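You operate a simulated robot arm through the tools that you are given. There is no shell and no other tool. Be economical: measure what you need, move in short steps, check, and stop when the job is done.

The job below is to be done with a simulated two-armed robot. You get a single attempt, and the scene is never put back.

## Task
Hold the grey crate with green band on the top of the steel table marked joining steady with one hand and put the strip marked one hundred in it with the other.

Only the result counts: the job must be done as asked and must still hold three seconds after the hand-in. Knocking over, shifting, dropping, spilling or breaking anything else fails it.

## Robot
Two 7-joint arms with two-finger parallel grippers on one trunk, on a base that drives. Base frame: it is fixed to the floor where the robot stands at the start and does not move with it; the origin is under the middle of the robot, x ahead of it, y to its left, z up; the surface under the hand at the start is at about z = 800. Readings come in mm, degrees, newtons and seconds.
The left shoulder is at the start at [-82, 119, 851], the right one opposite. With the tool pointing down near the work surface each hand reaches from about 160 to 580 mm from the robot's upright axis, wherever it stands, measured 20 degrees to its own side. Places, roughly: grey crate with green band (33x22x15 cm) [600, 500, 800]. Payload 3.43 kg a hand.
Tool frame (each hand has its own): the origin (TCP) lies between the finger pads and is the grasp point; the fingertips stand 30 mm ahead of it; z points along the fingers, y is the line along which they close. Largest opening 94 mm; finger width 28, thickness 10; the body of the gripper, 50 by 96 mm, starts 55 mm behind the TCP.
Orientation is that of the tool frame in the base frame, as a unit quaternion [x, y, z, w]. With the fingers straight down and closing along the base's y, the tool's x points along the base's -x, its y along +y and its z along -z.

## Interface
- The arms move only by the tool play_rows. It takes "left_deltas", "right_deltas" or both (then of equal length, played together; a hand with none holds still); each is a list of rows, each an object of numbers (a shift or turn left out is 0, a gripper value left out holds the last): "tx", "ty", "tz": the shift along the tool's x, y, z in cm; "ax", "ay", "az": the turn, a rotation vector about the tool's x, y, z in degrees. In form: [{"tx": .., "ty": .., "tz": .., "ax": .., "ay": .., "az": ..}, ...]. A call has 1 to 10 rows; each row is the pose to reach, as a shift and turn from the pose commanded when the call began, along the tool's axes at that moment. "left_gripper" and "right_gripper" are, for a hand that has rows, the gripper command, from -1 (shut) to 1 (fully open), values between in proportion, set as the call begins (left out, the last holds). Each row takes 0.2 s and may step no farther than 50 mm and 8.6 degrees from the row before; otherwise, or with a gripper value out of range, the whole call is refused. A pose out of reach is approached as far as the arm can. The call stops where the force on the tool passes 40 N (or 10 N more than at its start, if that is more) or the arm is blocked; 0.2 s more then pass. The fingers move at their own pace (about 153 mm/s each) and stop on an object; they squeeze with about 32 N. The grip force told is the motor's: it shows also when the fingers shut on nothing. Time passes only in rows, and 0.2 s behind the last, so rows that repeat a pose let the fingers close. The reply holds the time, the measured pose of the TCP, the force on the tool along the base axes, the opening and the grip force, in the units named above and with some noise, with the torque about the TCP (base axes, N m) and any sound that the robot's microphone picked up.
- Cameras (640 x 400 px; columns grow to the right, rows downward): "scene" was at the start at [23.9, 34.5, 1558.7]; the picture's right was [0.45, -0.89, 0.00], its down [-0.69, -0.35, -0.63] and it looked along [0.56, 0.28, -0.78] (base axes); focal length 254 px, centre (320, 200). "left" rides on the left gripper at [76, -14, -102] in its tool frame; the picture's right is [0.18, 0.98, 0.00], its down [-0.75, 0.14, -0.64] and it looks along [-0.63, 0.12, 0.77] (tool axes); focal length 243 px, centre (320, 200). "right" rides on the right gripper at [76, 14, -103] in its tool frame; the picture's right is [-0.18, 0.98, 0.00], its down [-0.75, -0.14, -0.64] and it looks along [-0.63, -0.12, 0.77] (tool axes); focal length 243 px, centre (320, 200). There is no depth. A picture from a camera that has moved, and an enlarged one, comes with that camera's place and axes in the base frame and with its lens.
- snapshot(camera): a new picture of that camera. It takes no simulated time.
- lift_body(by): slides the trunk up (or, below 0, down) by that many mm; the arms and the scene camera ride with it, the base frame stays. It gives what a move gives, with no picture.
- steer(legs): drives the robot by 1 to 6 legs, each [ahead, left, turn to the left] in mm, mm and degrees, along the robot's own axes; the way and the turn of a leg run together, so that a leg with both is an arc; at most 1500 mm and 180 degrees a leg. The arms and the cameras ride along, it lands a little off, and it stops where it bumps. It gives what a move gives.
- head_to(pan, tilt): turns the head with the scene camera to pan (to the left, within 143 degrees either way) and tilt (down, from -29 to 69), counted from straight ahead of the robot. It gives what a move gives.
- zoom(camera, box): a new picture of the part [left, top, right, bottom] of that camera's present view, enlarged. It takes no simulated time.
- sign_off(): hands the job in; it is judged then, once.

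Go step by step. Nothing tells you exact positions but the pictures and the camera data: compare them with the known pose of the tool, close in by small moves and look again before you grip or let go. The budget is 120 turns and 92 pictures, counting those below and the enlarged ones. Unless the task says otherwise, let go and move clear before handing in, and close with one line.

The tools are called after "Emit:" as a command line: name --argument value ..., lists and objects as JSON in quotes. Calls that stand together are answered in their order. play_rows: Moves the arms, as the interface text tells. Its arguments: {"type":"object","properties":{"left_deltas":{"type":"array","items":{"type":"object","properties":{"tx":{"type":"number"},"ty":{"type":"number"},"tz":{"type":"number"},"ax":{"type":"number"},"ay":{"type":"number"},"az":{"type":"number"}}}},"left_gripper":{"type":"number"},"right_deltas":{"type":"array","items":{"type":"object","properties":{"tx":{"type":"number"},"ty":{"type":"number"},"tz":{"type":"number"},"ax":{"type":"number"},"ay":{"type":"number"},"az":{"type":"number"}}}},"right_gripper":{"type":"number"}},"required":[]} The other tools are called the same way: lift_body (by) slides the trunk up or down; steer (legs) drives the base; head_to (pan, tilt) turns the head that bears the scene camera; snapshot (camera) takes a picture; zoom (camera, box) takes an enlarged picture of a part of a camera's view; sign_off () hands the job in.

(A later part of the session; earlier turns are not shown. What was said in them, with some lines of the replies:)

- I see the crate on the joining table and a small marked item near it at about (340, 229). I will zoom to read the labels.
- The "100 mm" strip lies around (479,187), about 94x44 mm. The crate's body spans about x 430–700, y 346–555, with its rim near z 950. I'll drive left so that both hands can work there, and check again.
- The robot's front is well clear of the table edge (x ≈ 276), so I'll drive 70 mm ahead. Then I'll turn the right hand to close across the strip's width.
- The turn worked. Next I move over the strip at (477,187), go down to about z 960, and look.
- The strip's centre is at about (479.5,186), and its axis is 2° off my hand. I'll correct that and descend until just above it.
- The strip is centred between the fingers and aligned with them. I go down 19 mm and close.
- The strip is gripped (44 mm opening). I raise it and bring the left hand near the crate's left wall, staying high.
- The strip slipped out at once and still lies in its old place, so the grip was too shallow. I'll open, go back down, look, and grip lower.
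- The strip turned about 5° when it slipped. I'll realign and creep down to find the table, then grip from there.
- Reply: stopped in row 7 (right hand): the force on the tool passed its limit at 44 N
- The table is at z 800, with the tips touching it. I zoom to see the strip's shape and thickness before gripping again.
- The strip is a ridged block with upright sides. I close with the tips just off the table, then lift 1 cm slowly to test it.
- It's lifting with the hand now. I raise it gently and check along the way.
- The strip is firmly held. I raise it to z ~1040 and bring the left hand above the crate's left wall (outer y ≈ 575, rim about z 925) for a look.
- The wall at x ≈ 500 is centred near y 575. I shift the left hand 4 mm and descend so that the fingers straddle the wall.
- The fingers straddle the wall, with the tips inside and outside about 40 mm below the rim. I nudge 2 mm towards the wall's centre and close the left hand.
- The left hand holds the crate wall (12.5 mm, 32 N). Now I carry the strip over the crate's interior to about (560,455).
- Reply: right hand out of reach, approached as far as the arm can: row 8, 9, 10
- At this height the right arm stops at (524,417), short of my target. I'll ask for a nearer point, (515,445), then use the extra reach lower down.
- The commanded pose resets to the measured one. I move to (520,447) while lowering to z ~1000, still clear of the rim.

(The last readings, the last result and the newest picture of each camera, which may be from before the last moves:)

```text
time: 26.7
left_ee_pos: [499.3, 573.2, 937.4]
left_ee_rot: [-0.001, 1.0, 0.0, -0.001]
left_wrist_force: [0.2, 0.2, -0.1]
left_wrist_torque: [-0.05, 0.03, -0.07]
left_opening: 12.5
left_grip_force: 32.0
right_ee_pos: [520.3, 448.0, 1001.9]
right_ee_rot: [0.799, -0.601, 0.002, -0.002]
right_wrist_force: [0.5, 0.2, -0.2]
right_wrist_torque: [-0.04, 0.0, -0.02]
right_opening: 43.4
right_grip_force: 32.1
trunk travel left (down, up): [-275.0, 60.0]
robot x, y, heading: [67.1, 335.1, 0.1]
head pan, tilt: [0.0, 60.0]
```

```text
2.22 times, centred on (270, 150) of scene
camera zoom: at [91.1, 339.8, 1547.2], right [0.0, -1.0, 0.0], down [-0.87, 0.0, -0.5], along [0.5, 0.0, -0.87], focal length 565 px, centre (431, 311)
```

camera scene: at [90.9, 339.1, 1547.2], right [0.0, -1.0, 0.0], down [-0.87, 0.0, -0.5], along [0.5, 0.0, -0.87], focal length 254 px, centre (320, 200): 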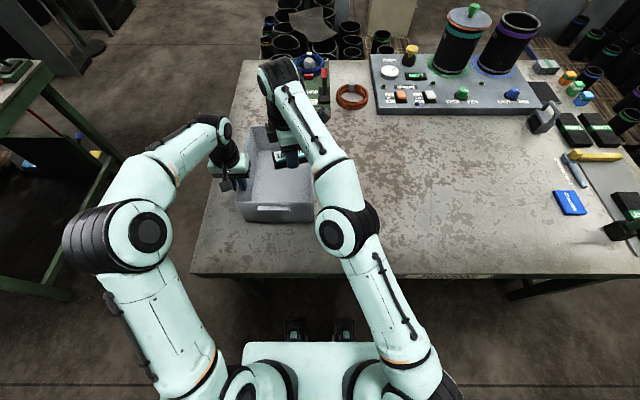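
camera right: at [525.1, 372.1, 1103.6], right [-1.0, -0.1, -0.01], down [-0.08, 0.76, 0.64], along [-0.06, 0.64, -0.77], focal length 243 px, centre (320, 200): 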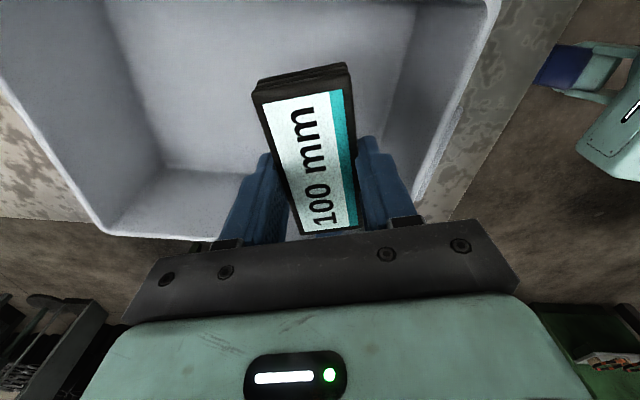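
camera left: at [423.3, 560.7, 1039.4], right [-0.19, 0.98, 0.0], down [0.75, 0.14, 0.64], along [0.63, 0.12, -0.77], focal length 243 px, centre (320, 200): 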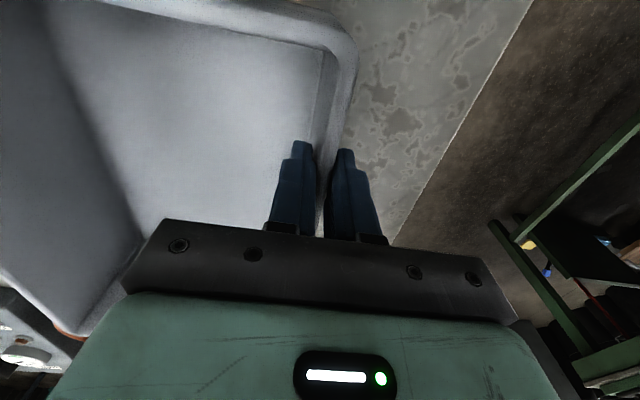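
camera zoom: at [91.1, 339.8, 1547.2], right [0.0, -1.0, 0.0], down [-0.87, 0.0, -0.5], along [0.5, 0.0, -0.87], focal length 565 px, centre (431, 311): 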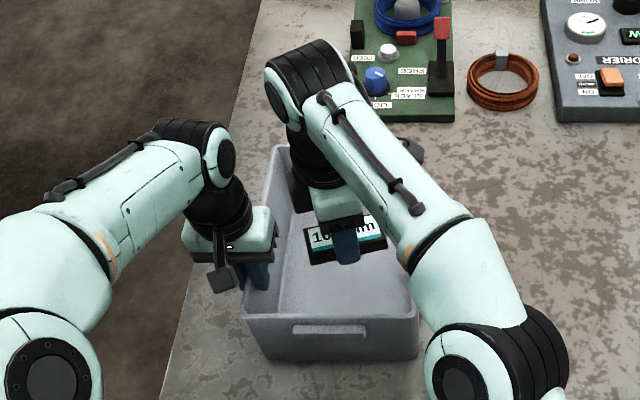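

The strip hangs over the inside of the crate. I lower it slowly to TCP z ≈ 870 at about (530,455), keeping the wrist parts clear of the left hand and the rim.

Emit:
play_rows --right_deltas '[{"tx": -0.1, "ty": -0.3, "tz": 1.5}, {"tx": -0.2, "ty": -0.6, "tz": 3}, {"tx": -0.3, "ty": -0.9, "tz": 4.5}, {"tx": -0.4, "ty": -1.15, "tz": 6}, {"tx": -0.4, "ty": -1.15, "tz": 7.5}, {"tx": -0.4, "ty": -1.15, "tz": 9}]'

Emit:
snapshot --camera "right"

Emit:
zoom --camera "scene" --box '[200, 80, 340, 240]'

Emit:
snapshot --camera "left"

```text
time: 28.1
left_ee_pos: [500.0, 573.3, 937.4]
left_ee_rot: [-0.001, 1.0, 0.0, 0.0]
left_wrist_force: [-0.6, -0.4, 0.2]
left_wrist_torque: [0.03, -0.02, -0.05]
left_opening: 12.3
left_grip_force: 31.6
right_ee_pos: [529.6, 454.4, 912.1]
right_ee_rot: [0.8, -0.601, 0.003, -0.001]
right_wrist_force: [-1.3, -0.1, -1.3]
right_wrist_torque: [-0.02, 0.03, 0.01]
right_opening: 43.8
right_grip_force: 31.5
trunk travel left (down, up): [-275.0, 60.0]
robot x, y, heading: [71.2, 340.1, -0.0]
head pan, tilt: [0.0, 60.0]
```

```text
56 pictures are left
camera right: at [534.5, 378.0, 1013.1], right [-1.0, -0.1, -0.01], down [-0.08, 0.76, 0.64], along [-0.06, 0.64, -0.77], focal length 243 px, centre (320, 200)
```

right: 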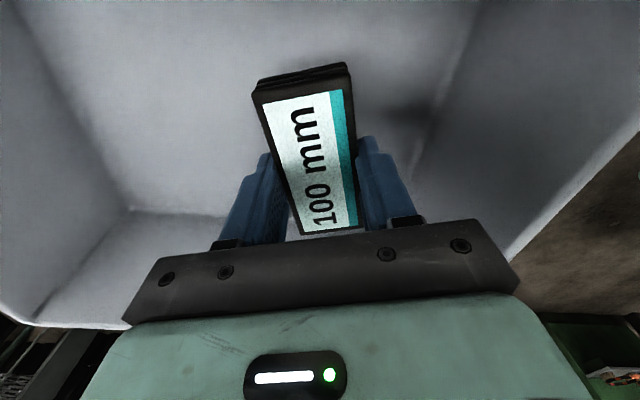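

```text
2.50 times, centred on (270, 160) of scene
camera zoom: at [90.9, 339.4, 1547.2], right [0.0, -1.0, 0.0], down [-0.87, 0.0, -0.5], along [0.5, 0.0, -0.87], focal length 635 px, centre (445, 300)
```

zoom: 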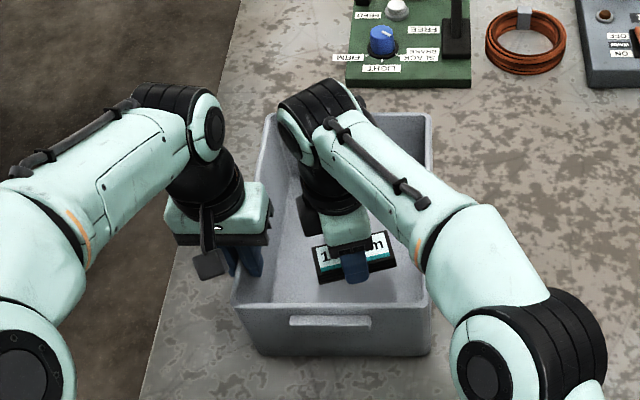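

```text
54 pictures are left
camera left: at [423.3, 560.6, 1039.4], right [-0.19, 0.98, 0.0], down [0.75, 0.14, 0.64], along [0.63, 0.12, -0.77], focal length 243 px, centre (320, 200)
```

left: 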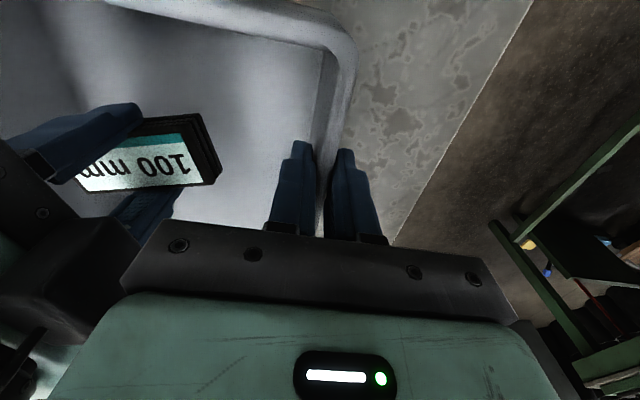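

It all looks clear. I lower another 3.5 cm and check the clearance at the right wall.

Emit:
play_rows --right_deltas '[{"tz": 0.9}, {"tz": 1.8}, {"tz": 2.7}, {"tz": 3.5}]'

Emit:
zoom --camera "scene" --box '[200, 80, 340, 240]'

Emit:
snapshot --camera "left"

```text
time: 29.1
left_ee_pos: [500.1, 573.7, 936.8]
left_ee_rot: [-0.001, 1.0, 0.0, 0.0]
left_wrist_force: [-0.7, 0.8, -0.4]
left_wrist_torque: [0.02, 0.03, -0.03]
left_opening: 12.1
left_grip_force: 31.9
right_ee_pos: [529.4, 454.7, 876.2]
right_ee_rot: [0.799, -0.601, 0.002, -0.001]
right_wrist_force: [-0.2, -0.6, -1.0]
right_wrist_torque: [-0.02, 0.01, 0.0]
right_opening: 43.8
right_grip_force: 31.9
trunk travel left (down, up): [-275.0, 60.0]
robot x, y, heading: [73.8, 339.0, -0.0]
head pan, tilt: [0.0, 60.0]
```

```text
2.50 times, centred on (270, 160) of scene
camera zoom: at [90.9, 339.4, 1547.2], right [0.0, -1.0, 0.0], down [-0.87, 0.0, -0.5], along [0.5, 0.0, -0.87], focal length 635 px, centre (445, 300)
```

zoom: 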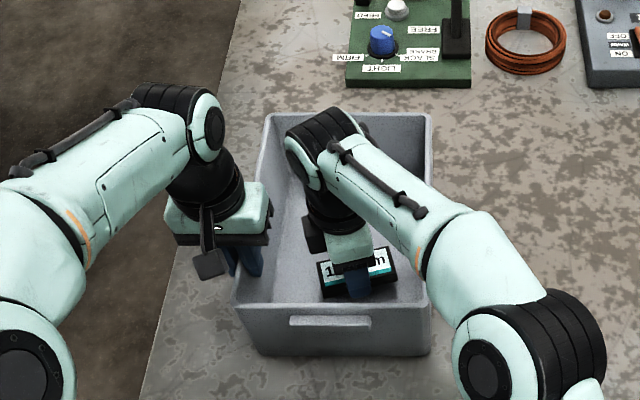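

```text
52 pictures are left
camera left: at [423.3, 560.6, 1039.4], right [-0.19, 0.98, 0.0], down [0.75, 0.14, 0.64], along [0.63, 0.12, -0.77], focal length 243 px, centre (320, 200)
```

left: 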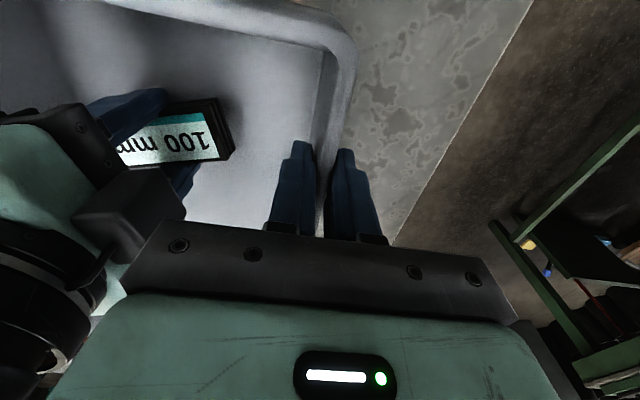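

It's still clear. I lower 1.5 cm more, then release.

Emit:
play_rows --right_deltas '[{"tz": 0.5}, {"tz": 1.0}, {"tz": 1.5}]'

Emit:
play_rows --right_deltas '[{}, {}, {}, {}]' --right_gripper 0.3

Emit:
snapshot --camera "right"

Emit:
snapshot --camera "left"

```text
time: 29.9
left_ee_pos: [500.4, 574.2, 937.3]
left_ee_rot: [-0.001, 1.0, -0.001, 0.0]
left_wrist_force: [-0.3, 0.0, -1.0]
left_wrist_torque: [-0.02, 0.04, -0.02]
left_opening: 12.2
left_grip_force: 32.2
right_ee_pos: [529.8, 454.5, 860.8]
right_ee_rot: [0.799, -0.601, 0.002, -0.001]
right_wrist_force: [0.1, -0.7, -0.2]
right_wrist_torque: [0.02, -0.02, -0.01]
right_opening: 43.8
right_grip_force: 31.6
trunk travel left (down, up): [-275.0, 60.0]
robot x, y, heading: [71.1, 340.1, 0.2]
head pan, tilt: [0.0, 60.0]
```

```text
time: 30.9
left_ee_pos: [500.2, 574.2, 937.9]
left_ee_rot: [-0.001, 1.0, 0.0, 0.0]
left_wrist_force: [-2.0, 0.4, 0.2]
left_wrist_torque: [0.0, 0.08, -0.07]
left_opening: 12.2
left_grip_force: 32.1
right_ee_pos: [530.4, 454.4, 860.9]
right_ee_rot: [0.799, -0.601, 0.002, -0.001]
right_wrist_force: [-0.5, 0.3, 0.1]
right_wrist_torque: [-0.01, 0.01, -0.01]
right_opening: 60.9
right_grip_force: 0.1
trunk travel left (down, up): [-275.0, 60.0]
robot x, y, heading: [65.9, 340.3, 0.0]
head pan, tilt: [0.0, 60.0]
```

```text
51 pictures are left
camera right: at [534.8, 378.3, 963.2], right [-1.0, -0.1, -0.01], down [-0.08, 0.76, 0.64], along [-0.06, 0.64, -0.77], focal length 243 px, centre (320, 200)
```

right: 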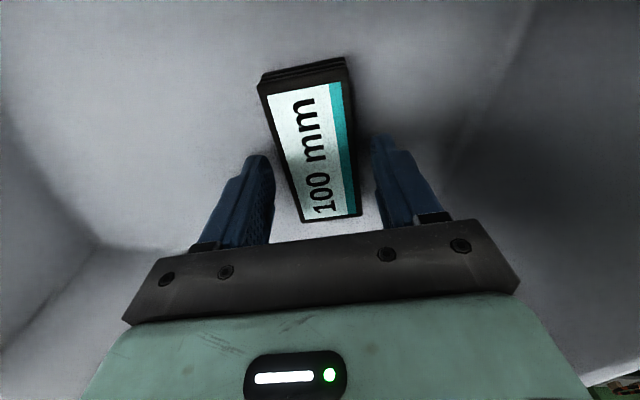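

```text
50 pictures are left
camera left: at [423.3, 560.6, 1039.4], right [-0.19, 0.98, 0.0], down [0.75, 0.14, 0.64], along [0.63, 0.12, -0.77], focal length 243 px, centre (320, 200)
```

left: 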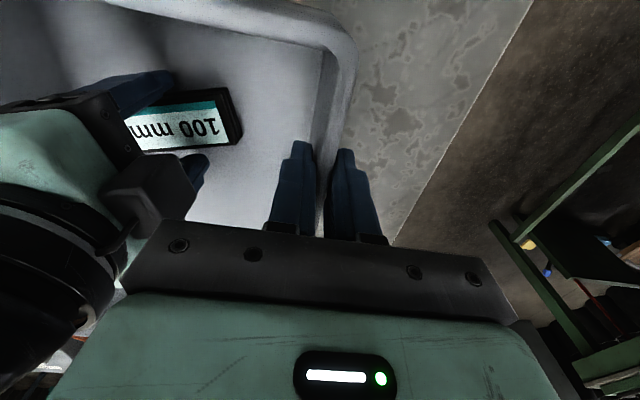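

The strip lies flat on the crate floor. I raise the right hand straight out and back away, with the left still holding.

Emit:
play_rows --right_deltas '[{"tz": -2}, {"tz": -4}, {"tz": -6}, {"tx": 0.15, "ty": 0.5, "tz": -8}, {"tx": 0.3, "ty": 1.1, "tz": -10}, {"tx": 0.45, "ty": 1.7, "tz": -12}, {"tx": 0.45, "ty": 1.7, "tz": -14.5}]'

Emit:
play_rows --right_deltas '[{"tx": 2.0, "ty": 3, "tz": -1.5}, {"tx": 3, "ty": 5, "tz": -3.5}, {"tx": 6, "ty": 6, "tz": -4}, {"tx": 10, "ty": 7, "tz": -4}, {"tx": 14, "ty": 8, "tz": -4}, {"tx": 18, "ty": 9, "tz": -4}, {"tx": 22, "ty": 10, "tz": -4}]'

Emit:
snapshot --camera "scene"

```text
time: 32.5
left_ee_pos: [498.9, 574.2, 936.9]
left_ee_rot: [-0.001, 1.0, 0.0, 0.0]
left_wrist_force: [-0.3, -0.1, 0.8]
left_wrist_torque: [0.02, -0.01, -0.02]
left_opening: 12.3
left_grip_force: 32.3
right_ee_pos: [512.7, 445.9, 1006.3]
right_ee_rot: [0.8, -0.6, 0.002, -0.002]
right_wrist_force: [0.0, -0.8, -0.7]
right_wrist_torque: [-0.02, 0.01, 0.0]
right_opening: 61.2
right_grip_force: 0.0
trunk travel left (down, up): [-275.0, 60.0]
robot x, y, heading: [66.0, 336.1, 0.0]
head pan, tilt: [0.0, 60.0]
```

```text
time: 34.1
left_ee_pos: [498.8, 573.5, 937.2]
left_ee_rot: [-0.001, 1.0, 0.0, 0.0]
left_wrist_force: [0.0, 0.0, -0.8]
left_wrist_torque: [-0.02, 0.03, 0.01]
left_opening: 12.2
left_grip_force: 31.7
right_ee_pos: [478.2, 204.5, 1048.3]
right_ee_rot: [0.8, -0.6, 0.001, -0.001]
right_wrist_force: [-0.6, -0.1, -0.4]
right_wrist_torque: [0.0, 0.01, 0.0]
right_opening: 61.1
right_grip_force: 0.1
trunk travel left (down, up): [-275.0, 60.0]
robot x, y, heading: [70.3, 340.8, 0.1]
head pan, tilt: [0.0, 60.0]
```

```text
49 pictures are left
camera scene: at [90.8, 338.7, 1547.2], right [0.0, -1.0, 0.0], down [-0.87, 0.0, -0.5], along [0.5, 0.0, -0.87], focal length 254 px, centre (320, 200)
```

scene: 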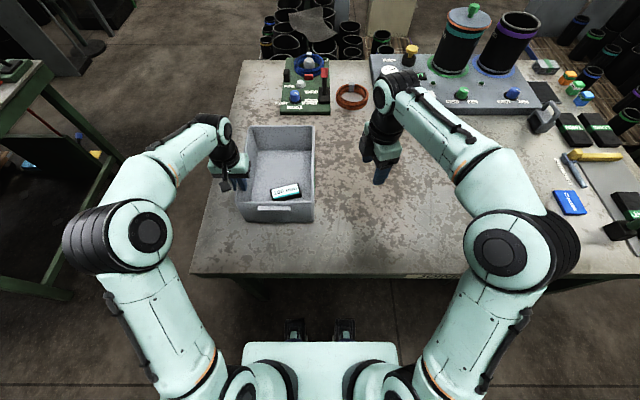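

The strip is in the crate and the right hand is clear. Now I open the left hand and raise it straight up.

Emit:
play_rows --left_deltas '[{}, {}, {}]' --left_gripper 0.5

Emit:
play_rows --left_deltas '[{"tz": -1.5}, {"tz": -3.5}, {"tz": -6}, {"tz": -9}, {"tz": -12}, {"tz": -14, "ty": 2}, {"tz": -14, "ty": 6}, {"tz": -14, "ty": 10}]'

Emit:
snapshot --camera "scene"

Emit:
zoom --camera "scene" --box '[200, 100, 340, 240]'

```text
time: 34.9
left_ee_pos: [498.9, 573.7, 936.3]
left_ee_rot: [-0.001, 1.0, 0.0, 0.0]
left_wrist_force: [-0.7, -0.1, 0.0]
left_wrist_torque: [0.02, -0.04, 0.02]
left_opening: 70.6
left_grip_force: 0.1
right_ee_pos: [478.8, 205.8, 1049.7]
right_ee_rot: [0.799, -0.601, 0.002, -0.002]
right_wrist_force: [-0.2, -0.3, 0.0]
right_wrist_torque: [0.01, 0.06, 0.01]
right_opening: 61.1
right_grip_force: 0.0
trunk travel left (down, up): [-275.0, 60.0]
robot x, y, heading: [69.2, 338.1, 0.0]
head pan, tilt: [0.0, 60.0]
```

```text
time: 36.7
left_ee_pos: [500.8, 674.3, 1077.7]
left_ee_rot: [-0.001, 1.0, 0.0, -0.001]
left_wrist_force: [0.3, 0.0, 0.3]
left_wrist_torque: [-0.01, -0.01, 0.0]
left_opening: 70.6
left_grip_force: 0.0
right_ee_pos: [478.6, 206.5, 1048.7]
right_ee_rot: [0.799, -0.602, 0.002, 0.0]
right_wrist_force: [0.2, -0.4, 0.0]
right_wrist_torque: [-0.02, 0.02, 0.02]
right_opening: 61.1
right_grip_force: 0.0
trunk travel left (down, up): [-275.0, 60.0]
robot x, y, heading: [70.7, 338.8, -0.1]
head pan, tilt: [0.0, 60.0]
```

```text
48 pictures are left
camera scene: at [91.0, 340.0, 1547.2], right [0.0, -1.0, 0.0], down [-0.87, 0.0, -0.5], along [0.5, 0.0, -0.87], focal length 254 px, centre (320, 200)
```

scene: 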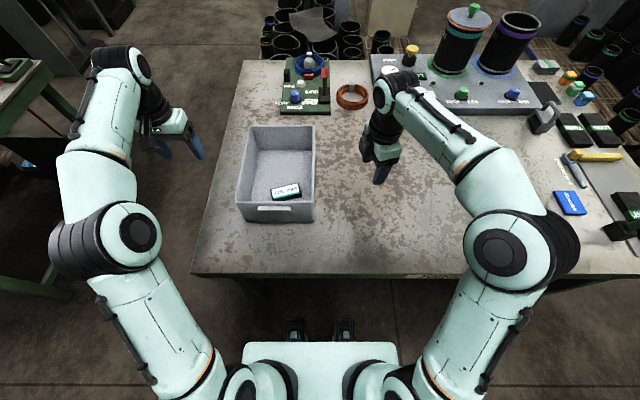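

```text
2.86 times, centred on (270, 170) of scene
camera zoom: at [91.0, 340.0, 1547.2], right [0.0, -1.0, 0.0], down [-0.87, 0.0, -0.5], along [0.5, 0.0, -0.87], focal length 726 px, centre (463, 286)
```

zoom: 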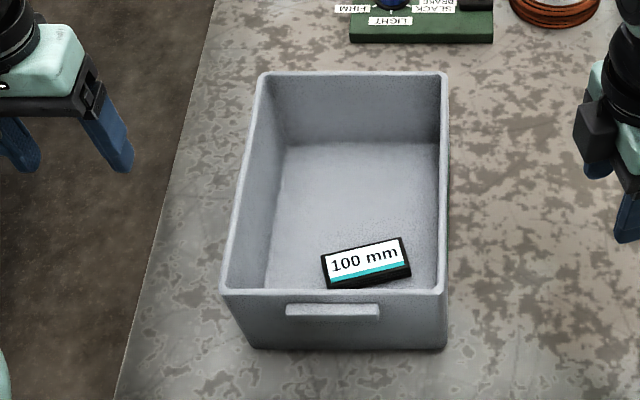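

The strip lies flat in the crate, the crate is still in its place, and both hands are clear, so I hand in.

Emit:
sign_off

```text
The job is handed in.
```

The left hand held the crate steady while the right put the 100 mm strip in it; the strip lies flat on the crate floor, and both hands let go and are clear. On the first try the strip slipped from the grip and stayed on the table, turned by about 5 degrees; the second grip held.
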